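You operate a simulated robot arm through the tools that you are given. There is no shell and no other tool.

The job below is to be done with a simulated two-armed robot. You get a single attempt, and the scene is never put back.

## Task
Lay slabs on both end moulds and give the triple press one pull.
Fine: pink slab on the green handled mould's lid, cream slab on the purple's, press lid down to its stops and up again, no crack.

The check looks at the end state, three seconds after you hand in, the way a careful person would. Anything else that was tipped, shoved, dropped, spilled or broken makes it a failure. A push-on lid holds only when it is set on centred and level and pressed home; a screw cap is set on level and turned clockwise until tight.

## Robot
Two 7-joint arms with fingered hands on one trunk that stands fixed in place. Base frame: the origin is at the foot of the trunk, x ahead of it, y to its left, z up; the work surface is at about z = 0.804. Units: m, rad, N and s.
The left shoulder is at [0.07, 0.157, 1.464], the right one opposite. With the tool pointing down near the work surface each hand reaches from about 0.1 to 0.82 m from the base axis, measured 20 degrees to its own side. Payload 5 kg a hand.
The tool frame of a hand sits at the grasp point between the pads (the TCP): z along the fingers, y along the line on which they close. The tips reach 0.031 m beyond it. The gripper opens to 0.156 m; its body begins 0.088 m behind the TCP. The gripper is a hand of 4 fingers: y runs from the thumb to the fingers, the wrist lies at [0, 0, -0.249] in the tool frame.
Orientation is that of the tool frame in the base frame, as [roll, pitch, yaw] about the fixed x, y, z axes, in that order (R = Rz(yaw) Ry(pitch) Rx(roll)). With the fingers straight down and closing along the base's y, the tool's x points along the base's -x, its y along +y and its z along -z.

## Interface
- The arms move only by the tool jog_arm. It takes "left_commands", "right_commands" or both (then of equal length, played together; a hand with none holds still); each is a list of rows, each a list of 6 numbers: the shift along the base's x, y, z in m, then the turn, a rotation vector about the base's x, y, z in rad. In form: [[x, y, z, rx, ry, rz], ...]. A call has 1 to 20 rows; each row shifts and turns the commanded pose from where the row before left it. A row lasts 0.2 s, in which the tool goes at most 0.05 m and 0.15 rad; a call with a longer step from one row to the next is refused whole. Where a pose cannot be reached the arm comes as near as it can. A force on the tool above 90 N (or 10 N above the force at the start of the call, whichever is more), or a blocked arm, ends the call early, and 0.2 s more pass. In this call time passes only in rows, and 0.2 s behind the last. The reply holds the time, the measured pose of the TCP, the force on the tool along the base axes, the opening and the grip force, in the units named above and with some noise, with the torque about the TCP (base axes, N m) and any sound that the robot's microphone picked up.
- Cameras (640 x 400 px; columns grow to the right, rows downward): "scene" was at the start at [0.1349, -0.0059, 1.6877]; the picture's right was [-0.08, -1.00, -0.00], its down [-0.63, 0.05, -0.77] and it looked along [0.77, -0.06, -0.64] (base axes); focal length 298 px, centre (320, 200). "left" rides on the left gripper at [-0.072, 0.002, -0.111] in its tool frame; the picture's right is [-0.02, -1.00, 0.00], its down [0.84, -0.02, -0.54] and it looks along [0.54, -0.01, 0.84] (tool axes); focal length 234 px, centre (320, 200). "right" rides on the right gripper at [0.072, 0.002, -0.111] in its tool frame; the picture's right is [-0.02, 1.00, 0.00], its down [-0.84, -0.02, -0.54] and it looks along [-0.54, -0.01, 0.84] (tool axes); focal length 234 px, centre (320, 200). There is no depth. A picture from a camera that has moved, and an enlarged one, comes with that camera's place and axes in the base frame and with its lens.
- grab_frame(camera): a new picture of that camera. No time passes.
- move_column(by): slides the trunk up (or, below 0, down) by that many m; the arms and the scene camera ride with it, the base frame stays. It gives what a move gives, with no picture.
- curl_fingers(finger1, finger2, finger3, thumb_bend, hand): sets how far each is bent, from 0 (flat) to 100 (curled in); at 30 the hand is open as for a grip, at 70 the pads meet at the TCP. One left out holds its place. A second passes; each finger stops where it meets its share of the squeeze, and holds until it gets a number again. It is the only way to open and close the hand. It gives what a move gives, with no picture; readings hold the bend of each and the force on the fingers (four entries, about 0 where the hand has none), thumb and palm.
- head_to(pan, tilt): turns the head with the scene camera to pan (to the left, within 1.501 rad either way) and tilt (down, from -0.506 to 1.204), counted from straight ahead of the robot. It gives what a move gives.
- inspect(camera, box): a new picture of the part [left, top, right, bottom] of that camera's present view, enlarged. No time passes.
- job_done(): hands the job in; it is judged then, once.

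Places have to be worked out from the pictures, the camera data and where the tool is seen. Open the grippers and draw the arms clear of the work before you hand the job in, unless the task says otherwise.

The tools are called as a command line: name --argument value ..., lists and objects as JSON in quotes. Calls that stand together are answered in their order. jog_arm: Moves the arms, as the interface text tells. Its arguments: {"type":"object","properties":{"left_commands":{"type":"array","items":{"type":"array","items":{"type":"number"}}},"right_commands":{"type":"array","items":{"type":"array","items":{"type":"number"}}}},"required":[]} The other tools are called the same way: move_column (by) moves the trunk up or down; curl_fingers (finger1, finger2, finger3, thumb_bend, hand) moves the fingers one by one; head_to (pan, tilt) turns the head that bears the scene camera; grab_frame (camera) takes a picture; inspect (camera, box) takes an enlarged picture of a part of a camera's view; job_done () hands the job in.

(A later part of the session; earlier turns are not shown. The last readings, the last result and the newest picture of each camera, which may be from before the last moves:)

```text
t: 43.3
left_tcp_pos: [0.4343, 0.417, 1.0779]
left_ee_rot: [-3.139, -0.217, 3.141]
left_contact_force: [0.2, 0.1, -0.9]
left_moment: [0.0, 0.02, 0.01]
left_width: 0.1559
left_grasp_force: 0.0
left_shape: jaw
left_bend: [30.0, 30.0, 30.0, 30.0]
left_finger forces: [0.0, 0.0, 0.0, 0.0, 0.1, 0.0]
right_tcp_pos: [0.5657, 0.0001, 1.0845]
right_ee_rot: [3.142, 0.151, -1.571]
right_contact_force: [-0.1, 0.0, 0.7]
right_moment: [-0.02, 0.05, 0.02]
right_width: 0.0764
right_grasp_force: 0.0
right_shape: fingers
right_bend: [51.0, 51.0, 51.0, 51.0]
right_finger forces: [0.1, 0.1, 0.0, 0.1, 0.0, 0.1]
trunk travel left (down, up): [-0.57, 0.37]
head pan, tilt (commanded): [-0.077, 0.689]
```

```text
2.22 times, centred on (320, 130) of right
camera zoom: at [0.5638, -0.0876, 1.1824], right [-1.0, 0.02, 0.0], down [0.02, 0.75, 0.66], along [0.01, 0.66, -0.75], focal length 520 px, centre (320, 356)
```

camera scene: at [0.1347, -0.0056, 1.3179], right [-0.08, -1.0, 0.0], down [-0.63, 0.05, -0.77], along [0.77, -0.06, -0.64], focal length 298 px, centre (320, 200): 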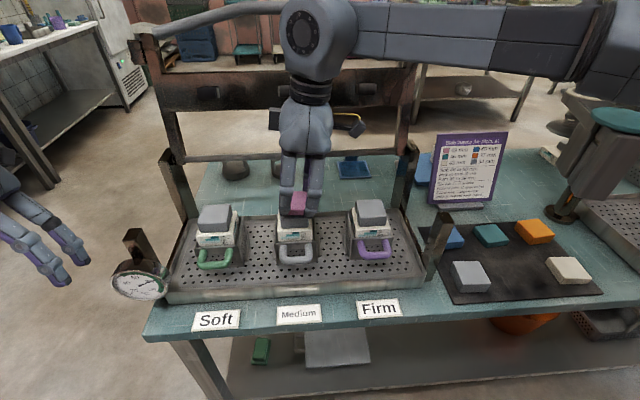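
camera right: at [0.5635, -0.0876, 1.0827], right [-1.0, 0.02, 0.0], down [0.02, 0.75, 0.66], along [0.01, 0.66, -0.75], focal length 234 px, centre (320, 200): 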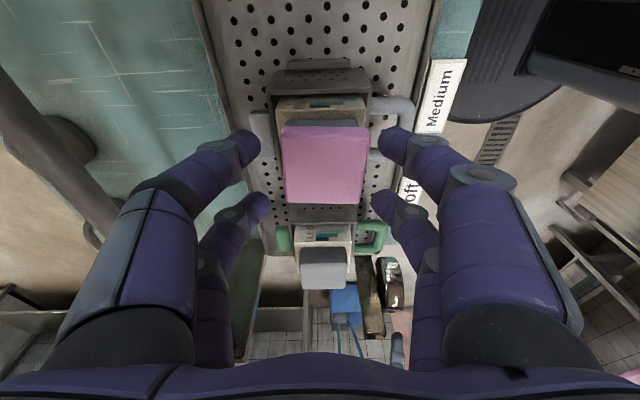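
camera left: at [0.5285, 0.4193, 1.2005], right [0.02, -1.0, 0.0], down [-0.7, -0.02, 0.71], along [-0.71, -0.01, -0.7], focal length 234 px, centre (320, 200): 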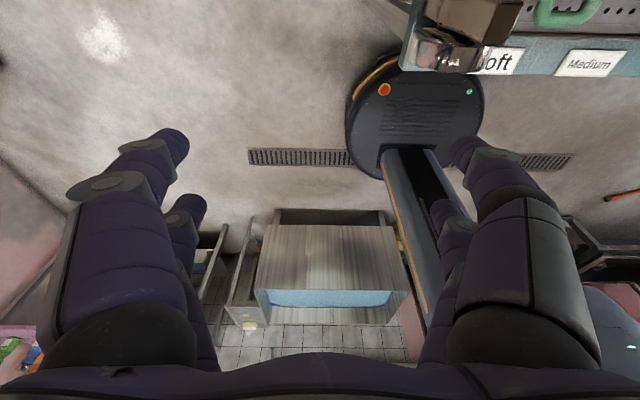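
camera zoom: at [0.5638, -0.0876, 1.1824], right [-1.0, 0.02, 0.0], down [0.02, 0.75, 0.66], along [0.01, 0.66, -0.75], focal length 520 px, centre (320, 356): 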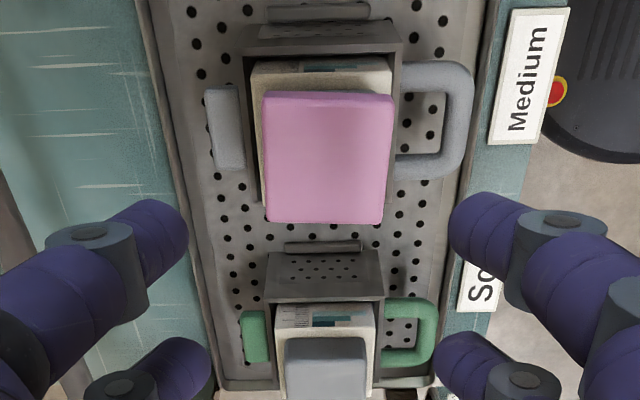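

Pink lies flat on the middle lid at about (0.562, 0.004). I'll withdraw the right hand to the right and up, away from the press.

jog_arm --right_commands '[[0, 0, 0.04, 0, 0, 0], [-0.011, -0.044, 0.01, -0.015, 0, 0], [-0.011, -0.044, 0.01, -0.015, 0, 0], [-0.011, -0.044, 0.01, -0.015, 0, 0], [-0.011, -0.044, 0.01, -0.015, 0, 0], [-0.011, -0.044, 0.01, -0.015, 0, 0], [-0.011, -0.044, 0.01, -0.015, 0, 0], [-0.011, -0.044, 0.01, -0.015, 0, 0], [-0.011, -0.044, 0.01, -0.015, 0, 0], [-0.011, -0.044, 0.01, -0.015, 0, 0], [0, -0.044, 0.01, -0.015, 0, 0]]'

grab_frame --camera "scene"

```text
t: 45.7
left_tcp_pos: [0.4334, 0.4172, 1.0797]
left_ee_rot: [3.141, -0.218, 3.14]
left_contact_force: [-0.8, -0.3, -0.2]
left_moment: [-0.03, 0.02, 0.03]
left_width: 0.156
left_grasp_force: 0.0
left_shape: jaw
left_bend: [30.0, 30.0, 30.0, 30.0]
left_finger forces: [0.1, 0.1, 0.1, 0.0, 0.0, 0.0]
right_tcp_pos: [0.4616, -0.439, 1.2286]
right_ee_rot: [-3.141, 0.001, -1.57]
right_contact_force: [-0.2, 0.8, 0.2]
right_moment: [0.04, 0.0, 0.0]
right_width: 0.0768
right_grasp_force: 0.0
right_shape: fingers
right_bend: [51.0, 51.0, 51.0, 51.0]
right_finger forces: [0.0, 0.0, 0.0, 0.0, 0.0, 0.0]
trunk travel left (down, up): [-0.57, 0.37]
head pan, tilt (commanded): [-0.077, 0.689]
```

```text
taken
camera scene: at [0.1348, -0.007, 1.4078], right [-0.08, -1.0, 0.0], down [-0.63, 0.05, -0.77], along [0.77, -0.06, -0.64], focal length 298 px, centre (320, 200)
```

scene: 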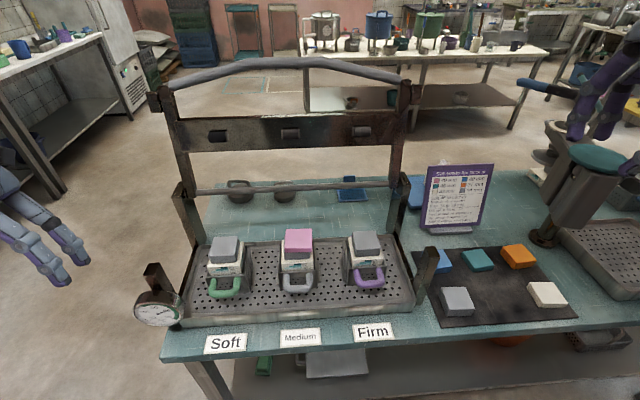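

The view is clear now. Next I'll square up the left hand (undo its pitch), bring it inward and above, and turn it −90° so it closes along x.

jog_arm --left_commands '[[0.005, -0.02, 0.03, 0, -0.11, 0], [0.005, -0.02, 0.03, 0, -0.108, 0], [0.005, -0.02, 0.03, 0, 0, 0], [0.005, -0.02, 0.03, 0, 0, 0], [0, -0.02, 0.02, 0, 0, 0]]'

jog_arm --left_commands '[[0, 0, 0, 0, 0, -0.143], [0, 0, 0, 0, 0, -0.143], [0, 0, 0, 0, 0, -0.143], [0, 0, 0, 0, 0, -0.143], [0, 0, 0, 0, 0, -0.143], [0, 0, 0, 0, 0, -0.143], [0, 0, 0, 0, 0, -0.143], [0, 0, 0, 0, 0, -0.143], [0, 0, 0, 0, 0, -0.143], [0, 0, 0, 0, 0, -0.143], [0, 0, 0, 0, 0, -0.141]]'

```text
t: 46.9
left_tcp_pos: [0.4522, 0.3167, 1.2188]
left_ee_rot: [-3.141, 0.0, 3.139]
left_contact_force: [0.2, 0.1, 0.7]
left_moment: [0.05, -0.03, 0.0]
left_width: 0.1555
left_grasp_force: 0.2
left_shape: jaw
left_bend: [30.0, 30.0, 30.0, 30.0]
left_finger forces: [0.0, 0.0, 0.1, 0.0, 0.0, 0.1]
right_tcp_pos: [0.4619, -0.4401, 1.2282]
right_ee_rot: [3.141, 0.001, -1.57]
right_contact_force: [-1.0, 0.0, 0.7]
right_moment: [0.04, -0.01, -0.01]
right_width: 0.0765
right_grasp_force: 0.0
right_shape: fingers
right_bend: [51.0, 51.0, 51.0, 51.0]
right_finger forces: [0.0, 0.0, 0.0, 0.0, 0.1, 0.0]
trunk travel left (down, up): [-0.57, 0.37]
head pan, tilt (commanded): [-0.077, 0.689]
```

```text
t: 49.3
left_tcp_pos: [0.453, 0.3177, 1.2179]
left_ee_rot: [-3.141, 0.0, 1.569]
left_contact_force: [-0.6, -1.0, 0.6]
left_moment: [-0.01, -0.02, -0.03]
left_width: 0.1559
left_grasp_force: 0.1
left_shape: jaw
left_bend: [30.0, 30.0, 30.0, 30.0]
left_finger forces: [0.0, 0.1, 0.0, 0.0, 0.0, 0.1]
right_tcp_pos: [0.4628, -0.4385, 1.2279]
right_ee_rot: [-3.141, 0.001, -1.569]
right_contact_force: [0.4, -0.6, -0.2]
right_moment: [-0.01, 0.01, -0.03]
right_width: 0.0766
right_grasp_force: 0.0
right_shape: fingers
right_bend: [51.0, 51.0, 51.0, 51.0]
right_finger forces: [0.0, 0.0, 0.1, 0.1, 0.0, 0.0]
trunk travel left (down, up): [-0.57, 0.37]
head pan, tilt (commanded): [-0.077, 0.689]
```

The left hand is now at yaw −90°. I'll pre-narrow its fingers, then bring it over the middle mould with a small tilt toward the right.

curl_fingers --hand "left" --finger1 49 --finger2 49 --finger3 49 --thumb_bend 49

jog_arm --left_commands '[[0.0156, -0.037, -0.0169, 0, 0, 0], [0.0156, -0.037, -0.0169, 0, 0, 0], [0.0156, -0.037, -0.0169, 0, 0, 0], [0.0156, -0.037, -0.0169, 0, 0, 0], [0.0156, -0.037, -0.0169, 0, 0, 0], [0.0156, -0.037, -0.0169, 0, 0, 0], [0.0156, -0.037, -0.0169, 0, 0, 0], [0, -0.025, 0, -0.06, 0, 0], [0, -0.025, 0, -0.06, 0, 0]]'

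grab_frame --camera "left"

grab_frame --camera "scene"

```text
t: 50.3
left_tcp_pos: [0.4534, 0.3161, 1.2178]
left_ee_rot: [-3.14, 0.001, 1.57]
left_contact_force: [-0.3, 0.0, 0.1]
left_moment: [0.01, -0.02, 0.02]
left_width: 0.0856
left_grasp_force: 0.2
left_shape: fingers
left_bend: [49.0, 49.0, 49.0, 49.0]
left_finger forces: [0.1, 0.0, 0.0, 0.0, 0.0, 0.1]
right_tcp_pos: [0.4629, -0.4374, 1.2284]
right_ee_rot: [-3.141, 0.001, -1.571]
right_contact_force: [0.7, -0.1, -0.5]
right_moment: [0.01, -0.03, 0.01]
right_width: 0.0765
right_grasp_force: 0.1
right_shape: fingers
right_bend: [51.0, 51.0, 51.0, 51.0]
right_finger forces: [0.0, 0.0, 0.0, 0.0, 0.0, 0.0]
trunk travel left (down, up): [-0.57, 0.37]
head pan, tilt (commanded): [-0.077, 0.689]
```

```text
t: 52.3
left_tcp_pos: [0.5647, 0.0066, 1.1014]
left_ee_rot: [-3.14, 0.119, 1.569]
left_contact_force: [-0.1, -0.2, -0.5]
left_moment: [0.02, 0.0, 0.02]
left_width: 0.0855
left_grasp_force: 0.0
left_shape: fingers
left_bend: [49.0, 49.0, 49.0, 49.0]
left_finger forces: [0.0, 0.0, 0.0, 0.0, 0.0, 0.0]
right_tcp_pos: [0.463, -0.4382, 1.2284]
right_ee_rot: [-3.141, 0.0, -1.571]
right_contact_force: [-0.7, -0.2, -0.1]
right_moment: [0.01, 0.02, 0.0]
right_width: 0.0768
right_grasp_force: 0.0
right_shape: fingers
right_bend: [51.0, 51.0, 51.0, 51.0]
right_finger forces: [0.1, 0.1, 0.1, 0.0, 0.1, 0.0]
trunk travel left (down, up): [-0.57, 0.37]
head pan, tilt (commanded): [-0.077, 0.689]
```

```text
taken
camera left: at [0.5672, -0.0513, 1.2191], right [-1.0, -0.02, 0.0], down [-0.02, 0.9, 0.44], along [-0.01, 0.44, -0.9], focal length 234 px, centre (320, 200)
```

left: 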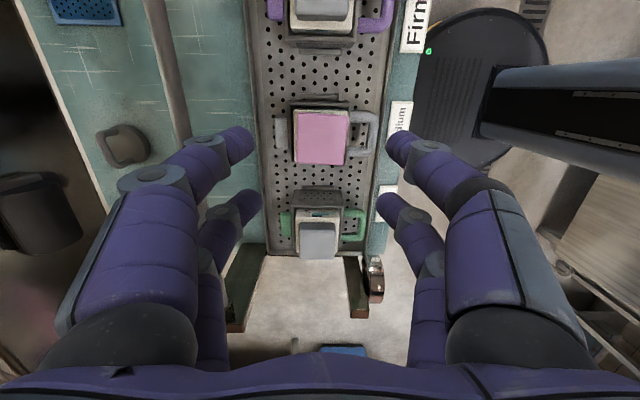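

```text
taken
camera scene: at [0.1353, -0.0069, 1.4077], right [-0.08, -1.0, 0.0], down [-0.63, 0.05, -0.77], along [0.77, -0.06, -0.64], focal length 298 px, centre (320, 200)
```

scene: 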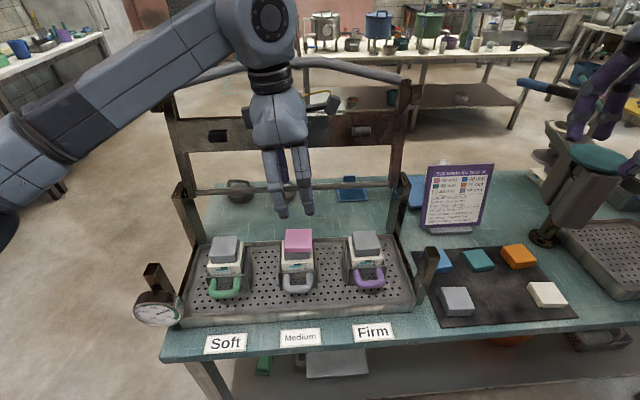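

The left hand is over pink with no reach warning, and x alignment looks right. I'll lower the trunk in steps and refine.

move_column --by -0.07

grab_frame --camera "left"

inspect --camera "scene" --box '[220, 150, 360, 280]'

grab_frame --camera "scene"

```text
t: 53.4
left_tcp_pos: [0.5642, 0.0078, 1.0314]
left_ee_rot: [3.141, 0.121, 1.569]
left_contact_force: [0.1, 0.0, -0.4]
left_moment: [0.0, -0.01, 0.0]
left_width: 0.0855
left_grasp_force: 0.0
left_shape: fingers
left_bend: [49.0, 49.0, 49.0, 49.0]
left_finger forces: [0.0, 0.1, 0.1, 0.0, 0.0, 0.0]
right_tcp_pos: [0.4632, -0.4377, 1.1589]
right_ee_rot: [3.141, 0.002, -1.571]
right_contact_force: [-0.4, 0.4, 0.2]
right_moment: [0.01, 0.0, 0.01]
right_width: 0.0767
right_grasp_force: 0.1
right_shape: fingers
right_bend: [51.0, 51.0, 51.0, 51.0]
right_finger forces: [0.1, 0.1, 0.0, 0.0, 0.0, 0.1]
trunk travel left (down, up): [-0.5, 0.44]
head pan, tilt (commanded): [-0.077, 0.689]
```

```text
taken
camera left: at [0.5666, -0.0504, 1.1496], right [-1.0, -0.02, 0.0], down [-0.02, 0.9, 0.44], along [-0.01, 0.44, -0.9], focal length 234 px, centre (320, 200)
```

left: 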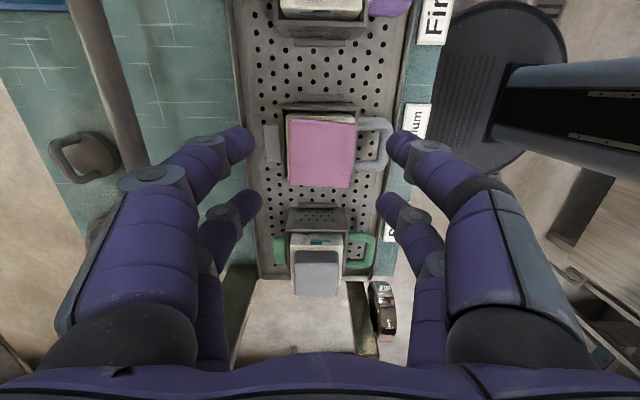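

```text
3.08 times, centred on (290, 215) of scene
camera zoom: at [0.1348, -0.006, 1.3378], right [-0.08, -1.0, 0.0], down [-0.63, 0.05, -0.77], along [0.77, -0.06, -0.64], focal length 916 px, centre (412, 154)
```

zoom: 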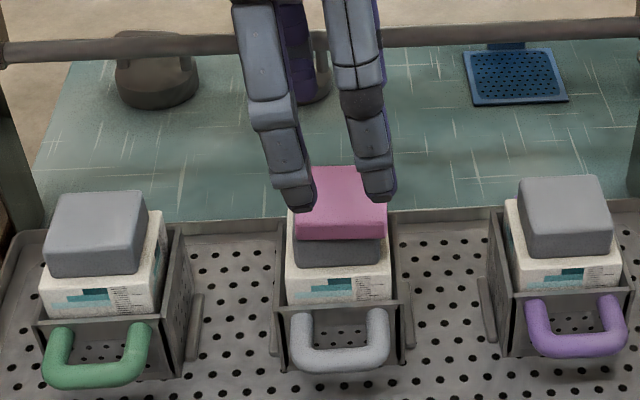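

```text
taken
camera scene: at [0.1348, -0.006, 1.3378], right [-0.08, -1.0, 0.0], down [-0.63, 0.05, -0.77], along [0.77, -0.06, -0.64], focal length 298 px, centre (320, 200)
```

scene: 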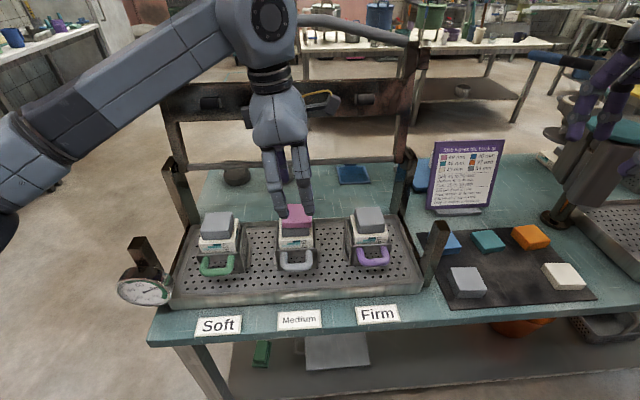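

Both hands are clear of everything. I'll zoom the left camera on pink for the fine alignment.

inspect --camera "left" --box '[230, 80, 410, 240]'

inspect --camera "scene" --box '[265, 190, 325, 260]'

```text
2.50 times, centred on (320, 160) of left
camera zoom: at [0.5666, -0.0504, 1.1496], right [-1.0, -0.02, 0.0], down [-0.02, 0.9, 0.44], along [-0.01, 0.44, -0.9], focal length 585 px, centre (320, 300)
```

zoom: 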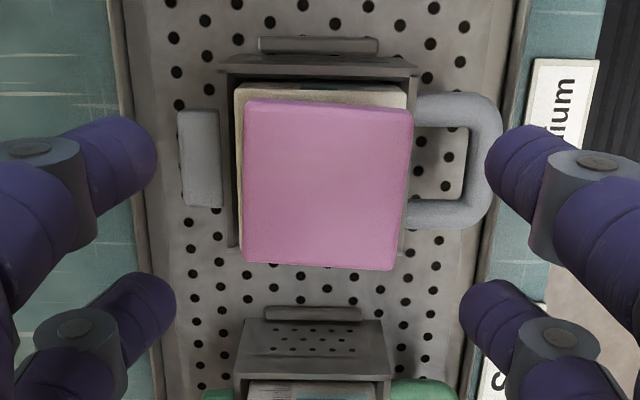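

```text
5.71 times, centred on (295, 225) of scene
camera zoom: at [0.1348, -0.006, 1.3378], right [-0.08, -1.0, 0.0], down [-0.63, 0.05, -0.77], along [0.77, -0.06, -0.64], focal length 1700 px, centre (463, 57)
```

zoom: 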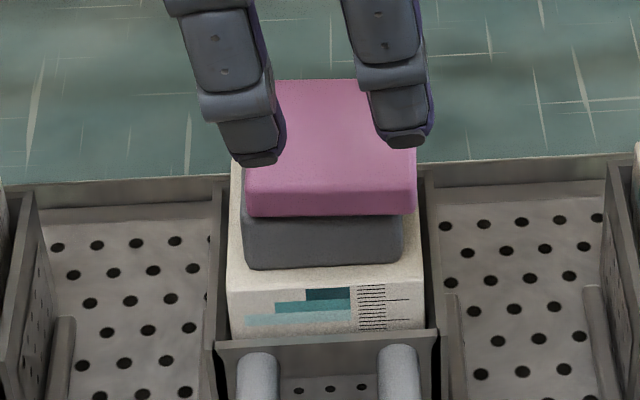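

Slab and tip centres agree within about 2 mm, and pink is yawed about −2.5°. I'll match that yaw, nudge x by −1 mm and lower 40 mm.

jog_arm --left_commands '[[-0.001, 0, 0, 0, 0, -0.04]]'

move_column --by -0.038

grab_frame --camera "left"

inspect --camera "scene" --box '[265, 175, 325, 245]'

```text
t: 53.8
left_tcp_pos: [0.5644, 0.0096, 1.0308]
left_ee_rot: [-3.14, 0.121, 1.527]
left_contact_force: [-0.6, 0.0, 0.3]
left_moment: [0.03, 0.01, -0.02]
left_width: 0.0854
left_grasp_force: 0.1
left_shape: fingers
left_bend: [49.0, 49.0, 49.0, 49.0]
left_finger forces: [0.1, 0.0, 0.0, 0.2, 0.1, 0.1]
right_tcp_pos: [0.4631, -0.4388, 1.1583]
right_ee_rot: [3.14, 0.002, -1.571]
right_contact_force: [0.1, -0.7, 0.8]
right_moment: [0.01, -0.02, 0.02]
right_width: 0.0763
right_grasp_force: 0.1
right_shape: fingers
right_bend: [51.0, 51.0, 51.0, 51.0]
right_finger forces: [0.1, 0.1, 0.0, 0.0, 0.0, 0.0]
trunk travel left (down, up): [-0.5, 0.44]
head pan, tilt (commanded): [-0.077, 0.689]
```

```text
t: 54.6
left_tcp_pos: [0.5636, 0.0082, 0.9932]
left_ee_rot: [-3.141, 0.121, 1.529]
left_contact_force: [-0.7, 0.5, -0.2]
left_moment: [-0.01, 0.02, 0.0]
left_width: 0.0853
left_grasp_force: 0.0
left_shape: fingers
left_bend: [49.0, 49.0, 49.0, 49.0]
left_finger forces: [0.0, 0.1, 0.0, 0.1, 0.0, 0.0]
right_tcp_pos: [0.4627, -0.437, 1.1202]
right_ee_rot: [-3.142, 0.002, -1.573]
right_contact_force: [0.2, 0.0, -0.5]
right_moment: [-0.04, -0.02, 0.0]
right_width: 0.0767
right_grasp_force: 0.0
right_shape: fingers
right_bend: [51.0, 51.0, 51.0, 51.0]
right_finger forces: [0.0, 0.0, 0.0, 0.0, 0.0, 0.0]
trunk travel left (down, up): [-0.462, 0.478]
head pan, tilt (commanded): [-0.077, 0.689]
```

```text
taken
camera left: at [0.5631, -0.0498, 1.1116], right [-1.0, 0.02, 0.0], down [0.02, 0.9, 0.44], along [0.0, 0.44, -0.9], focal length 234 px, centre (320, 200)
```

left: 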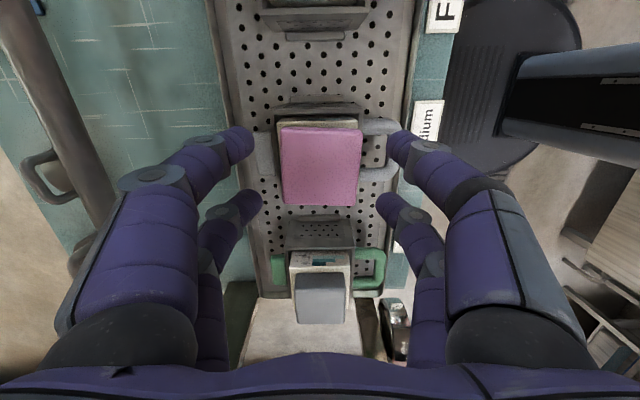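

```text
5.71 times, centred on (295, 210) of scene
camera zoom: at [0.1345, -0.0058, 1.2999], right [-0.08, -1.0, 0.0], down [-0.63, 0.05, -0.77], along [0.77, -0.06, -0.64], focal length 1700 px, centre (463, 143)
```

zoom: 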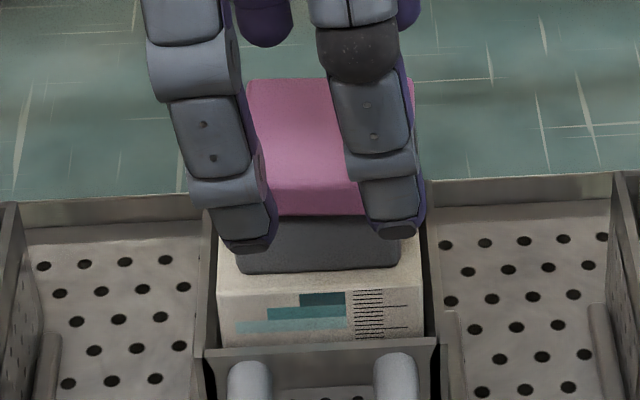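

The slab is centred between the tips, which are still about 6 mm above the lid-top level. I'll lower 5 mm and close gently.

move_column --by -0.005

curl_fingers --hand "left" --finger1 54 --finger2 54 --finger3 54 --thumb_bend 54

grab_frame --camera "left"

inspect --camera "scene" --box '[265, 175, 325, 245]'

```text
t: 55.1
left_tcp_pos: [0.5631, 0.0083, 0.9879]
left_ee_rot: [3.14, 0.12, 1.53]
left_contact_force: [0.0, -0.1, -0.3]
left_moment: [0.02, -0.02, -0.01]
left_width: 0.0852
left_grasp_force: 0.0
left_shape: fingers
left_bend: [49.0, 49.0, 49.0, 49.0]
left_finger forces: [0.1, 0.0, 0.1, 0.0, 0.1, 0.0]
right_tcp_pos: [0.4623, -0.4387, 1.1149]
right_ee_rot: [3.141, 0.003, -1.572]
right_contact_force: [-0.5, -0.4, 0.4]
right_moment: [0.02, 0.02, 0.02]
right_width: 0.0765
right_grasp_force: 0.1
right_shape: fingers
right_bend: [51.0, 51.0, 51.0, 51.0]
right_finger forces: [0.1, 0.0, 0.0, 0.1, 0.0, 0.1]
trunk travel left (down, up): [-0.457, 0.483]
head pan, tilt (commanded): [-0.077, 0.689]
```

```text
t: 56.1
left_tcp_pos: [0.5626, 0.0083, 0.9891]
left_ee_rot: [3.141, 0.12, 1.529]
left_contact_force: [-0.2, 0.6, 0.2]
left_moment: [0.02, 0.01, -0.02]
left_width: 0.0655
left_grasp_force: 0.1
left_shape: fingers
left_bend: [54.0, 54.0, 54.0, 54.0]
left_finger forces: [0.1, 0.0, 0.0, 0.0, 0.0, 0.0]
right_tcp_pos: [0.4633, -0.4383, 1.1159]
right_ee_rot: [3.141, 0.003, -1.57]
right_contact_force: [-0.2, 0.9, 0.4]
right_moment: [0.02, -0.01, -0.02]
right_width: 0.0765
right_grasp_force: 0.2
right_shape: fingers
right_bend: [51.0, 51.0, 51.0, 51.0]
right_finger forces: [0.0, 0.0, 0.1, 0.0, 0.1, 0.1]
trunk travel left (down, up): [-0.457, 0.483]
head pan, tilt (commanded): [-0.077, 0.689]
```

```text
taken
camera left: at [0.5634, -0.0499, 1.1063], right [-1.0, 0.02, 0.0], down [0.02, 0.9, 0.44], along [0.0, 0.44, -0.9], focal length 234 px, centre (320, 200)
```

left: 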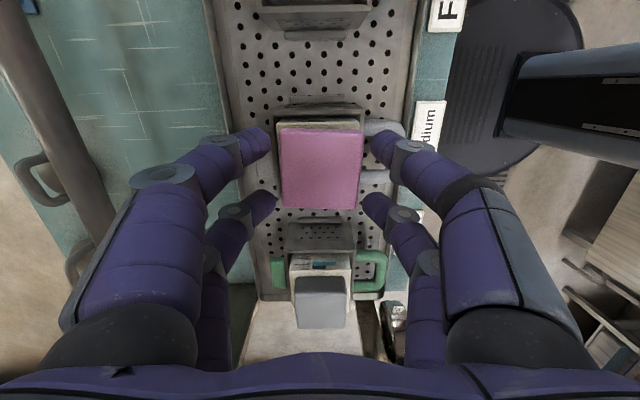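

```text
5.71 times, centred on (295, 210) of scene
camera zoom: at [0.1349, -0.0059, 1.2948], right [-0.08, -1.0, 0.0], down [-0.63, 0.05, -0.77], along [0.77, -0.06, -0.64], focal length 1700 px, centre (463, 143)
```

zoom: 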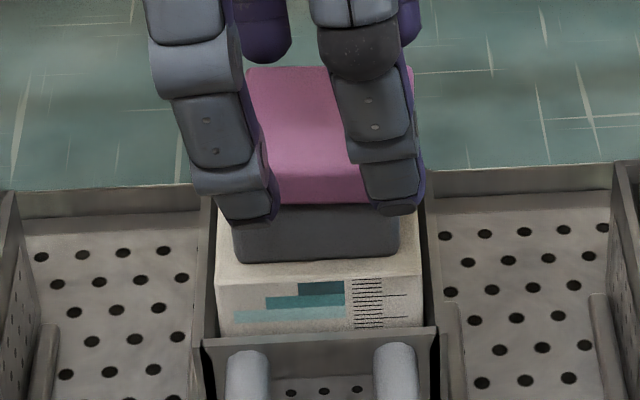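

The tips are still about 5–7 mm above the slab's underside, so I'll lower 4 mm more before squeezing.

move_column --by -0.004

inspect --camera "scene" --box '[265, 175, 325, 245]'

```text
t: 56.7
left_tcp_pos: [0.5628, 0.0082, 0.984]
left_ee_rot: [-3.139, 0.119, 1.528]
left_contact_force: [0.4, 0.1, -0.2]
left_moment: [-0.01, -0.03, 0.02]
left_width: 0.0657
left_grasp_force: 0.0
left_shape: fingers
left_bend: [54.0, 54.0, 54.0, 54.0]
left_finger forces: [0.0, 0.1, 0.0, 0.0, 0.1, 0.0]
right_tcp_pos: [0.4622, -0.439, 1.1109]
right_ee_rot: [3.141, 0.002, -1.571]
right_contact_force: [0.7, -0.2, 0.1]
right_moment: [-0.04, 0.01, 0.02]
right_width: 0.0766
right_grasp_force: 0.0
right_shape: fingers
right_bend: [51.0, 51.0, 51.0, 51.0]
right_finger forces: [0.0, 0.0, 0.0, 0.1, 0.0, 0.1]
trunk travel left (down, up): [-0.453, 0.487]
head pan, tilt (commanded): [-0.077, 0.689]
```

```text
5.71 times, centred on (295, 210) of scene
camera zoom: at [0.1349, -0.0059, 1.2908], right [-0.08, -1.0, 0.0], down [-0.63, 0.05, -0.77], along [0.77, -0.06, -0.64], focal length 1700 px, centre (463, 143)
```

zoom: 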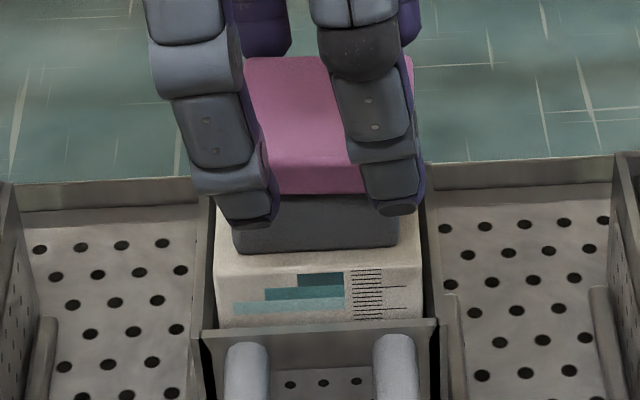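

The tips are now level with the slab's underside and not touching the lid. Squeezing.

curl_fingers --hand "left" --finger1 64 --finger2 64 --finger3 64 --thumb_bend 64

grab_frame --camera "left"

inspect --camera "scene" --box '[265, 175, 325, 245]'

```text
t: 57.7
left_tcp_pos: [0.5634, 0.0079, 0.9845]
left_ee_rot: [3.141, 0.122, 1.529]
left_contact_force: [0.2, 0.2, 1.3]
left_moment: [-0.02, -0.07, 0.0]
left_width: 0.0528
left_grasp_force: 13.9
left_shape: fingers
left_bend: [56.0, 56.0, 57.0, 60.0]
left_finger forces: [5.9, 7.5, 6.2, 0.1, 7.1, 0.1]
right_tcp_pos: [0.4623, -0.4383, 1.1116]
right_ee_rot: [3.141, 0.002, -1.572]
right_contact_force: [0.3, 0.1, -0.6]
right_moment: [0.02, 0.01, -0.01]
right_width: 0.0766
right_grasp_force: 0.0
right_shape: fingers
right_bend: [51.0, 51.0, 51.0, 51.0]
right_finger forces: [0.1, 0.0, 0.0, 0.0, 0.1, 0.0]
trunk travel left (down, up): [-0.453, 0.487]
head pan, tilt (commanded): [-0.077, 0.689]
```

```text
taken
camera left: at [0.5634, -0.0499, 1.1023], right [-1.0, 0.02, 0.0], down [0.02, 0.9, 0.44], along [0.0, 0.44, -0.9], focal length 234 px, centre (320, 200)
```

left: 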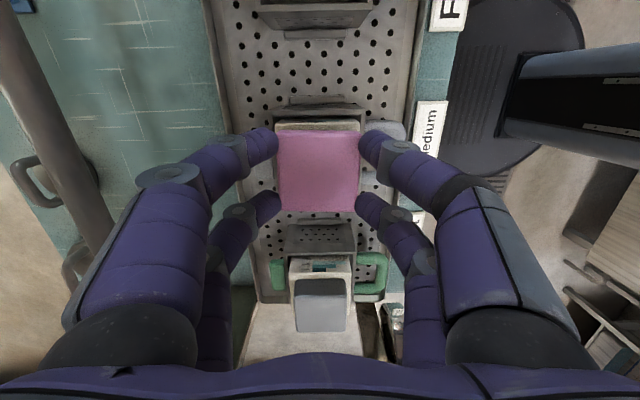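

```text
5.71 times, centred on (295, 210) of scene
camera zoom: at [0.1348, -0.0059, 1.2908], right [-0.08, -1.0, 0.0], down [-0.63, 0.05, -0.77], along [0.77, -0.06, -0.64], focal length 1700 px, centre (463, 143)
```

zoom: 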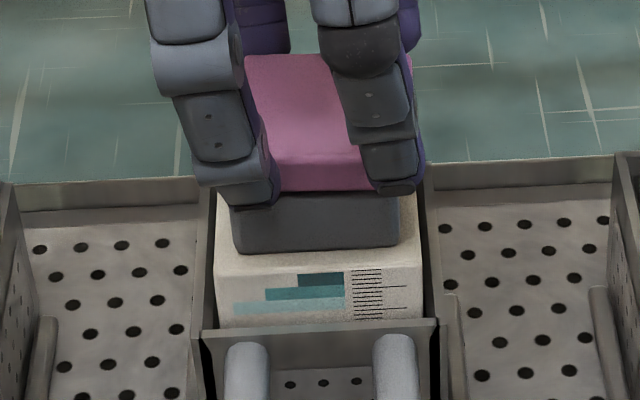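

The grip reads 52.8 mm, slightly less than before, so I need to be sure it's on the slab and not the lid. I'll lift 8 mm and inspect.

move_column --by 0.008

inspect --camera "scene" --box '[265, 175, 325, 245]'

grab_frame --camera "left"

```text
t: 58.2
left_tcp_pos: [0.5632, 0.0078, 0.9922]
left_ee_rot: [-3.14, 0.12, 1.529]
left_contact_force: [0.3, -0.5, -0.5]
left_moment: [0.04, 0.03, -0.01]
left_width: 0.0371
left_grasp_force: 9.6
left_shape: fingers
left_bend: [60.0, 56.0, 57.0, 63.0]
left_finger forces: [3.1, 6.7, 7.2, 0.1, 2.3, 0.0]
right_tcp_pos: [0.4613, -0.4379, 1.1194]
right_ee_rot: [3.14, 0.0, -1.571]
right_contact_force: [0.4, 0.0, 0.1]
right_moment: [0.0, -0.01, 0.02]
right_width: 0.0764
right_grasp_force: 0.1
right_shape: fingers
right_bend: [51.0, 51.0, 51.0, 51.0]
right_finger forces: [0.1, 0.0, 0.1, 0.0, 0.0, 0.1]
trunk travel left (down, up): [-0.461, 0.479]
head pan, tilt (commanded): [-0.077, 0.689]
```

```text
5.71 times, centred on (295, 210) of scene
camera zoom: at [0.135, -0.0059, 1.2988], right [-0.08, -1.0, 0.0], down [-0.63, 0.05, -0.77], along [0.77, -0.06, -0.64], focal length 1700 px, centre (463, 143)
```

zoom: 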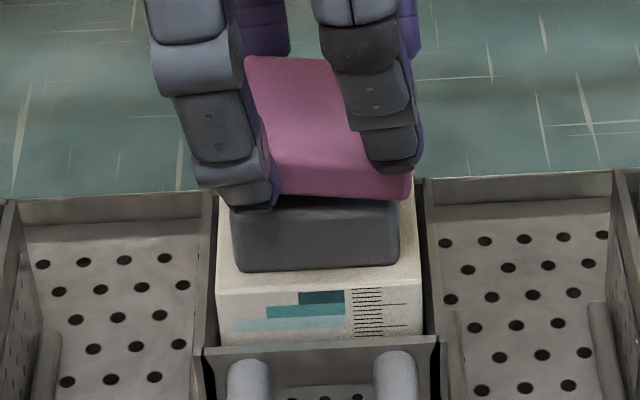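

```text
taken
camera left: at [0.5636, -0.0499, 1.11], right [-1.0, 0.02, 0.0], down [0.02, 0.9, 0.44], along [0.0, 0.44, -0.9], focal length 234 px, centre (320, 200)
```

left: 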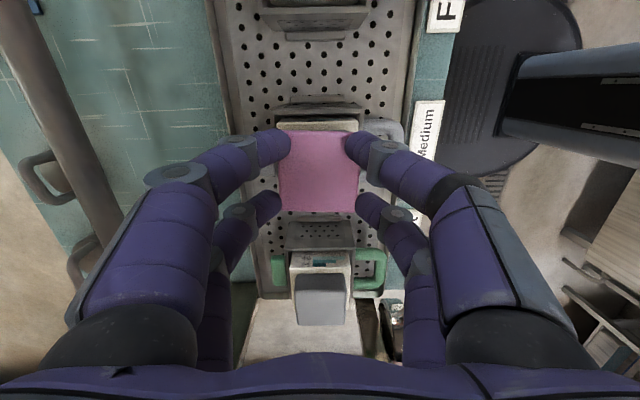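

The higher (−y) pair slipped over the slab's top edge and pink tipped slightly, though it's still resting on the lid. I'll open just that pair, lower back to lay it flat, then release and retry with less tilt.

curl_fingers --hand "left" --finger1 53 --thumb_bend 53

inspect --camera "scene" --box '[265, 175, 325, 245]'

```text
t: 59.2
left_tcp_pos: [0.5624, 0.0076, 0.9928]
left_ee_rot: [-3.139, 0.12, 1.528]
left_contact_force: [0.0, -0.7, -0.8]
left_moment: [0.0, -0.01, 0.04]
left_width: 0.0682
left_grasp_force: 7.5
left_shape: fingers
left_bend: [53.0, 56.0, 57.0, 53.0]
left_finger forces: [0.0, 7.0, 7.0, 0.0, 0.1, 0.0]
right_tcp_pos: [0.4624, -0.4379, 1.1187]
right_ee_rot: [-3.141, 0.001, -1.571]
right_contact_force: [0.8, 0.0, 0.1]
right_moment: [-0.01, 0.01, 0.01]
right_width: 0.0765
right_grasp_force: 0.0
right_shape: fingers
right_bend: [51.0, 51.0, 51.0, 51.0]
right_finger forces: [0.0, 0.1, 0.0, 0.1, 0.1, 0.0]
trunk travel left (down, up): [-0.461, 0.479]
head pan, tilt (commanded): [-0.077, 0.689]
```

```text
5.71 times, centred on (295, 210) of scene
camera zoom: at [0.135, -0.0059, 1.2988], right [-0.08, -1.0, 0.0], down [-0.63, 0.05, -0.77], along [0.77, -0.06, -0.64], focal length 1700 px, centre (463, 143)
```

zoom: 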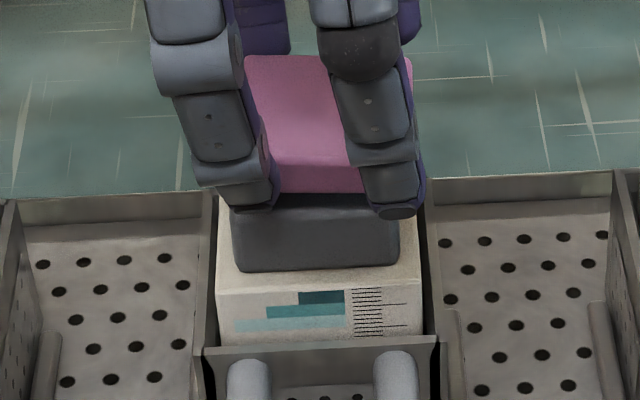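

Opening that pair let pink settle level again, held by the lower pair (fingers 2 and 3). I'll lower it back onto the lid and release.

move_column --by -0.006

inspect --camera "scene" --box '[265, 175, 325, 245]'

```text
t: 59.8
left_tcp_pos: [0.5619, 0.0084, 0.9857]
left_ee_rot: [-3.139, 0.121, 1.529]
left_contact_force: [0.6, -0.3, -0.8]
left_moment: [0.02, 0.0, 0.0]
left_width: 0.0686
left_grasp_force: 6.6
left_shape: fingers
left_bend: [53.0, 56.0, 57.0, 53.0]
left_finger forces: [0.1, 7.0, 7.0, 0.1, 0.0, 0.0]
right_tcp_pos: [0.463, -0.437, 1.1131]
right_ee_rot: [-3.141, 0.003, -1.573]
right_contact_force: [0.6, 0.2, 0.3]
right_moment: [-0.02, 0.0, 0.01]
right_width: 0.0767
right_grasp_force: 0.1
right_shape: fingers
right_bend: [51.0, 51.0, 51.0, 51.0]
right_finger forces: [0.1, 0.0, 0.0, 0.0, 0.0, 0.0]
trunk travel left (down, up): [-0.455, 0.485]
head pan, tilt (commanded): [-0.077, 0.689]
```

```text
5.71 times, centred on (295, 210) of scene
camera zoom: at [0.1349, -0.0059, 1.2928], right [-0.08, -1.0, 0.0], down [-0.63, 0.05, -0.77], along [0.77, -0.06, -0.64], focal length 1700 px, centre (463, 143)
```

zoom: 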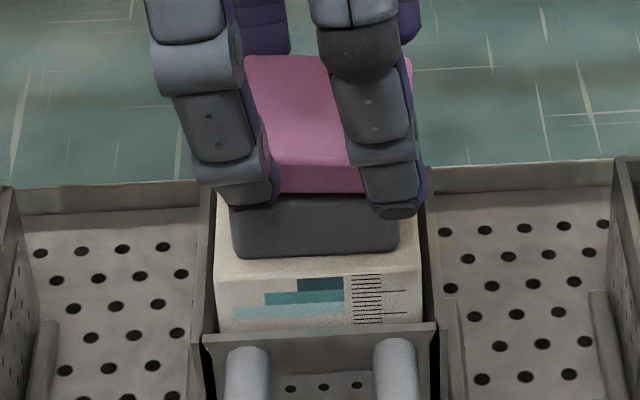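

No contact yet. I'll lower 2 mm more to seat it, then open the other pair and rise.

move_column --by -0.002

curl_fingers --hand "left" --finger1 51 --finger2 51 --finger3 51 --thumb_bend 51

move_column --by 0.1

inspect --camera "scene" --box '[230, 170, 370, 300]'

inspect --camera "left" --box '[230, 60, 410, 220]'

```text
t: 60.3
left_tcp_pos: [0.5633, 0.0083, 0.9857]
left_ee_rot: [-3.141, 0.12, 1.529]
left_contact_force: [-0.4, -0.3, 0.2]
left_moment: [-0.03, -0.01, 0.03]
left_width: 0.0683
left_grasp_force: 7.1
left_shape: fingers
left_bend: [53.0, 56.0, 57.0, 53.0]
left_finger forces: [0.0, 6.9, 6.9, 0.0, 0.0, 0.1]
right_tcp_pos: [0.4622, -0.4393, 1.1112]
right_ee_rot: [-3.141, 0.001, -1.571]
right_contact_force: [0.6, -0.4, 0.4]
right_moment: [0.0, 0.04, 0.01]
right_width: 0.0766
right_grasp_force: 0.0
right_shape: fingers
right_bend: [51.0, 51.0, 51.0, 51.0]
right_finger forces: [0.0, 0.0, 0.1, 0.0, 0.0, 0.0]
trunk travel left (down, up): [-0.453, 0.487]
head pan, tilt (commanded): [-0.077, 0.689]
```

```text
t: 61.3
left_tcp_pos: [0.5628, 0.0084, 0.9852]
left_ee_rot: [3.14, 0.12, 1.53]
left_contact_force: [0.4, 0.2, 0.5]
left_moment: [-0.01, 0.01, 0.01]
left_width: 0.0763
left_grasp_force: 0.1
left_shape: fingers
left_bend: [51.0, 51.0, 51.0, 51.0]
left_finger forces: [0.0, 0.1, 0.0, 0.1, 0.0, 0.0]
right_tcp_pos: [0.4635, -0.4392, 1.1111]
right_ee_rot: [-3.141, 0.003, -1.57]
right_contact_force: [0.5, -0.8, -0.4]
right_moment: [-0.02, 0.02, 0.01]
right_width: 0.0766
right_grasp_force: 0.1
right_shape: fingers
right_bend: [51.0, 51.0, 51.0, 51.0]
right_finger forces: [0.0, 0.0, 0.0, 0.1, 0.0, 0.0]
trunk travel left (down, up): [-0.453, 0.487]
head pan, tilt (commanded): [-0.077, 0.689]
```

```text
t: 62.6
left_tcp_pos: [0.5625, 0.008, 1.0842]
left_ee_rot: [-3.14, 0.121, 1.528]
left_contact_force: [0.3, 0.2, 0.1]
left_moment: [0.0, 0.01, 0.01]
left_width: 0.0764
left_grasp_force: 0.0
left_shape: fingers
left_bend: [51.0, 51.0, 51.0, 51.0]
left_finger forces: [0.0, 0.1, 0.0, 0.0, 0.0, 0.0]
right_tcp_pos: [0.4629, -0.4378, 1.2105]
right_ee_rot: [-3.141, 0.001, -1.572]
right_contact_force: [0.3, -0.1, 0.0]
right_moment: [0.01, -0.02, 0.02]
right_width: 0.0765
right_grasp_force: 0.1
right_shape: fingers
right_bend: [51.0, 51.0, 51.0, 51.0]
right_finger forces: [0.1, 0.0, 0.0, 0.0, 0.1, 0.0]
trunk travel left (down, up): [-0.553, 0.387]
head pan, tilt (commanded): [-0.077, 0.689]
```

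```text
3.08 times, centred on (300, 235) of scene
camera zoom: at [0.1352, -0.006, 1.3907], right [-0.08, -1.0, 0.0], down [-0.63, 0.05, -0.77], along [0.77, -0.06, -0.64], focal length 916 px, centre (382, 92)
```

zoom: 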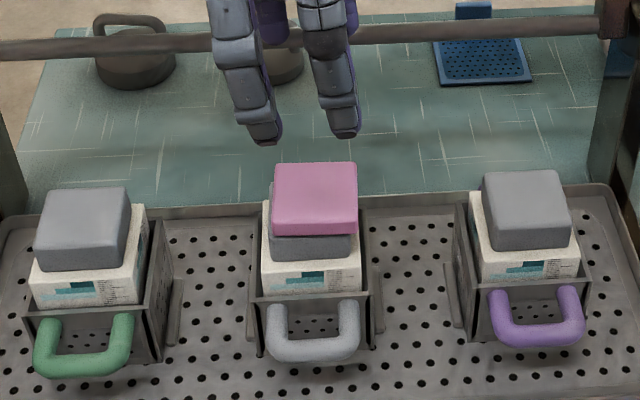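

```text
2.50 times, centred on (320, 140) of left
camera zoom: at [0.5637, -0.05, 1.202], right [-1.0, 0.02, 0.0], down [0.02, 0.9, 0.44], along [0.0, 0.44, -0.9], focal length 585 px, centre (320, 350)
```

zoom: 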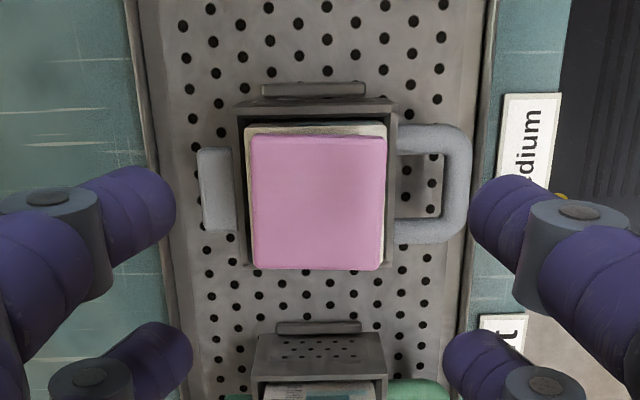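

Pink is flat on the middle lid again at about (0.562, 0.004). I'll test how far the left hand gets here with no tilt at all.

jog_arm --left_commands '[[0, 0, 0, 0.12, 0, 0]]'

```text
t: 63.0
left_tcp_pos: [0.5638, 0.0068, 1.0839]
left_ee_rot: [-3.135, -0.003, 1.531]
left_contact_force: [0.3, -1.4, 0.5]
left_moment: [0.04, -0.02, 0.0]
left_width: 0.0764
left_grasp_force: 0.0
left_shape: fingers
left_bend: [51.0, 51.0, 51.0, 51.0]
left_finger forces: [0.1, 0.1, 0.0, 0.1, 0.1, 0.0]
right_tcp_pos: [0.4624, -0.4404, 1.2102]
right_ee_rot: [3.14, 0.004, -1.572]
right_contact_force: [-0.2, -1.1, -0.8]
right_moment: [0.06, -0.01, 0.01]
right_width: 0.0764
right_grasp_force: 0.1
right_shape: fingers
right_bend: [51.0, 51.0, 51.0, 51.0]
right_finger forces: [0.1, 0.0, 0.1, 0.1, 0.0, 0.1]
trunk travel left (down, up): [-0.553, 0.387]
head pan, tilt (commanded): [-0.077, 0.689]
```

The left hand reaches it with no tilt. I'll centre on the slab and lower again.

jog_arm --left_commands '[[-0.001, -0.003, 0, -0.006, 0, 0]]'

move_column --by -0.093

grab_frame --camera "left"

inspect --camera "scene" --box '[265, 175, 325, 245]'

```text
t: 63.4
left_tcp_pos: [0.5629, 0.0056, 1.085]
left_ee_rot: [-3.136, 0.005, 1.529]
left_contact_force: [0.2, -1.6, -0.6]
left_moment: [0.01, 0.03, 0.01]
left_width: 0.0765
left_grasp_force: 0.1
left_shape: fingers
left_bend: [51.0, 51.0, 51.0, 51.0]
left_finger forces: [0.0, 0.0, 0.0, 0.0, 0.1, 0.1]
right_tcp_pos: [0.4632, -0.4383, 1.2113]
right_ee_rot: [-3.141, 0.003, -1.571]
right_contact_force: [-0.3, 0.5, -0.1]
right_moment: [0.01, 0.01, 0.05]
right_width: 0.0767
right_grasp_force: 0.1
right_shape: fingers
right_bend: [51.0, 51.0, 51.0, 51.0]
right_finger forces: [0.1, 0.0, 0.0, 0.0, 0.0, 0.1]
trunk travel left (down, up): [-0.553, 0.387]
head pan, tilt (commanded): [-0.077, 0.689]
```

```text
t: 64.7
left_tcp_pos: [0.5618, 0.0057, 0.9925]
left_ee_rot: [-3.138, 0.007, 1.529]
left_contact_force: [0.2, -1.5, 0.3]
left_moment: [-0.02, 0.0, 0.03]
left_width: 0.0765
left_grasp_force: 0.2
left_shape: fingers
left_bend: [51.0, 51.0, 51.0, 51.0]
left_finger forces: [0.0, 0.1, 0.0, 0.0, 0.1, 0.0]
right_tcp_pos: [0.4609, -0.4373, 1.119]
right_ee_rot: [3.141, 0.0, -1.57]
right_contact_force: [0.3, 0.2, 0.2]
right_moment: [0.0, -0.02, 0.01]
right_width: 0.0763
right_grasp_force: 0.0
right_shape: fingers
right_bend: [51.0, 51.0, 51.0, 51.0]
right_finger forces: [0.0, 0.0, 0.0, 0.0, 0.1, 0.1]
trunk travel left (down, up): [-0.46, 0.48]
head pan, tilt (commanded): [-0.077, 0.689]
```

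```text
taken
camera left: at [0.5628, -0.0659, 1.1028], right [-1.0, 0.02, 0.01], down [0.02, 0.84, 0.54], along [0.0, 0.54, -0.84], focal length 234 px, centre (320, 200)
```

left: 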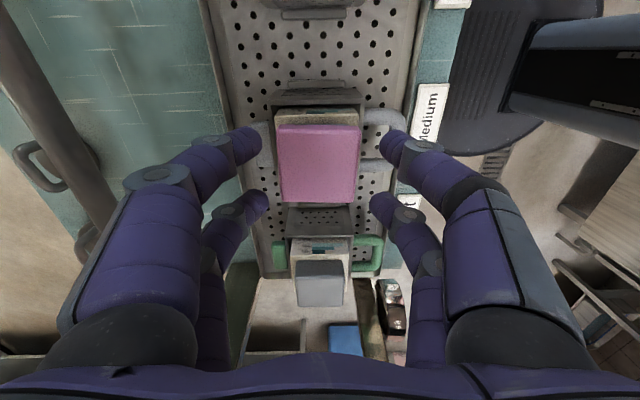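

```text
5.71 times, centred on (295, 210) of scene
camera zoom: at [0.1346, -0.0058, 1.2979], right [-0.08, -1.0, 0.0], down [-0.63, 0.05, -0.77], along [0.77, -0.06, -0.64], focal length 1700 px, centre (463, 143)
```

zoom: 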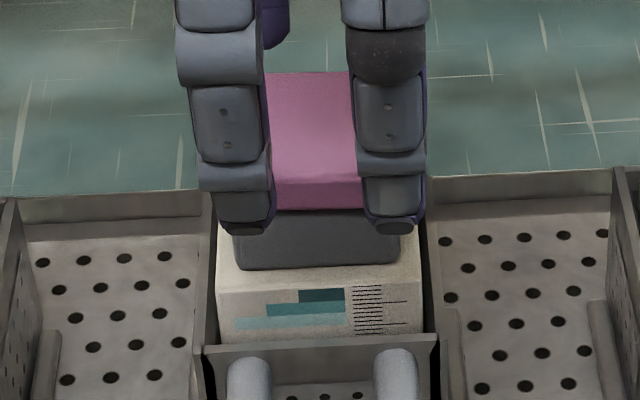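

All four tips are level now and the slab is centred. I'll lower 7 mm and close.

move_column --by -0.007

curl_fingers --hand "left" --finger1 54 --finger2 54 --finger3 54 --thumb_bend 54

inspect --camera "scene" --box '[265, 175, 325, 245]'

```text
t: 65.3
left_tcp_pos: [0.5628, 0.006, 0.9855]
left_ee_rot: [-3.136, 0.006, 1.528]
left_contact_force: [0.3, -0.5, 0.4]
left_moment: [0.0, -0.03, -0.02]
left_width: 0.0763
left_grasp_force: 0.1
left_shape: fingers
left_bend: [51.0, 51.0, 51.0, 51.0]
left_finger forces: [0.1, 0.1, 0.1, 0.1, 0.0, 0.0]
right_tcp_pos: [0.4625, -0.4379, 1.1106]
right_ee_rot: [3.14, 0.0, -1.572]
right_contact_force: [0.5, 0.6, -0.5]
right_moment: [0.02, 0.01, 0.01]
right_width: 0.0765
right_grasp_force: 0.0
right_shape: fingers
right_bend: [51.0, 51.0, 51.0, 51.0]
right_finger forces: [0.0, 0.0, 0.1, 0.0, 0.1, 0.1]
trunk travel left (down, up): [-0.453, 0.487]
head pan, tilt (commanded): [-0.077, 0.689]
```

```text
t: 66.3
left_tcp_pos: [0.5625, 0.0059, 0.9849]
left_ee_rot: [-3.138, 0.004, 1.528]
left_contact_force: [0.0, -0.3, 0.0]
left_moment: [-0.02, -0.03, -0.03]
left_width: 0.0655
left_grasp_force: 0.1
left_shape: fingers
left_bend: [54.0, 54.0, 54.0, 54.0]
left_finger forces: [0.0, 0.0, 0.0, 0.1, 0.1, 0.0]
right_tcp_pos: [0.4625, -0.4372, 1.1115]
right_ee_rot: [-3.141, 0.002, -1.571]
right_contact_force: [0.0, 0.0, 0.5]
right_moment: [0.01, -0.01, 0.0]
right_width: 0.0768
right_grasp_force: 0.1
right_shape: fingers
right_bend: [51.0, 51.0, 51.0, 51.0]
right_finger forces: [0.0, 0.0, 0.1, 0.1, 0.1, 0.0]
trunk travel left (down, up): [-0.453, 0.487]
head pan, tilt (commanded): [-0.077, 0.689]
```

```text
5.71 times, centred on (295, 210) of scene
camera zoom: at [0.1349, -0.0059, 1.2908], right [-0.08, -1.0, 0.0], down [-0.63, 0.05, -0.77], along [0.77, -0.06, -0.64], focal length 1700 px, centre (463, 143)
```

zoom: 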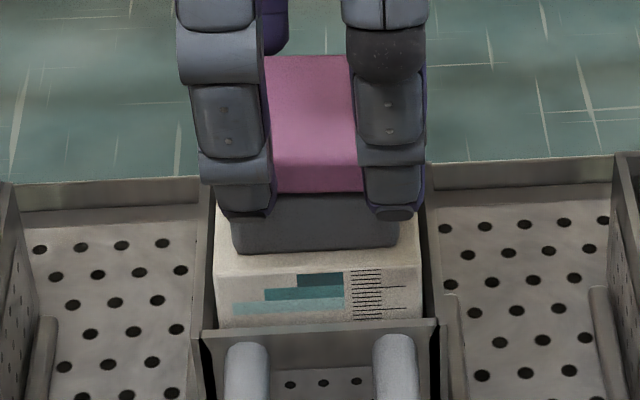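

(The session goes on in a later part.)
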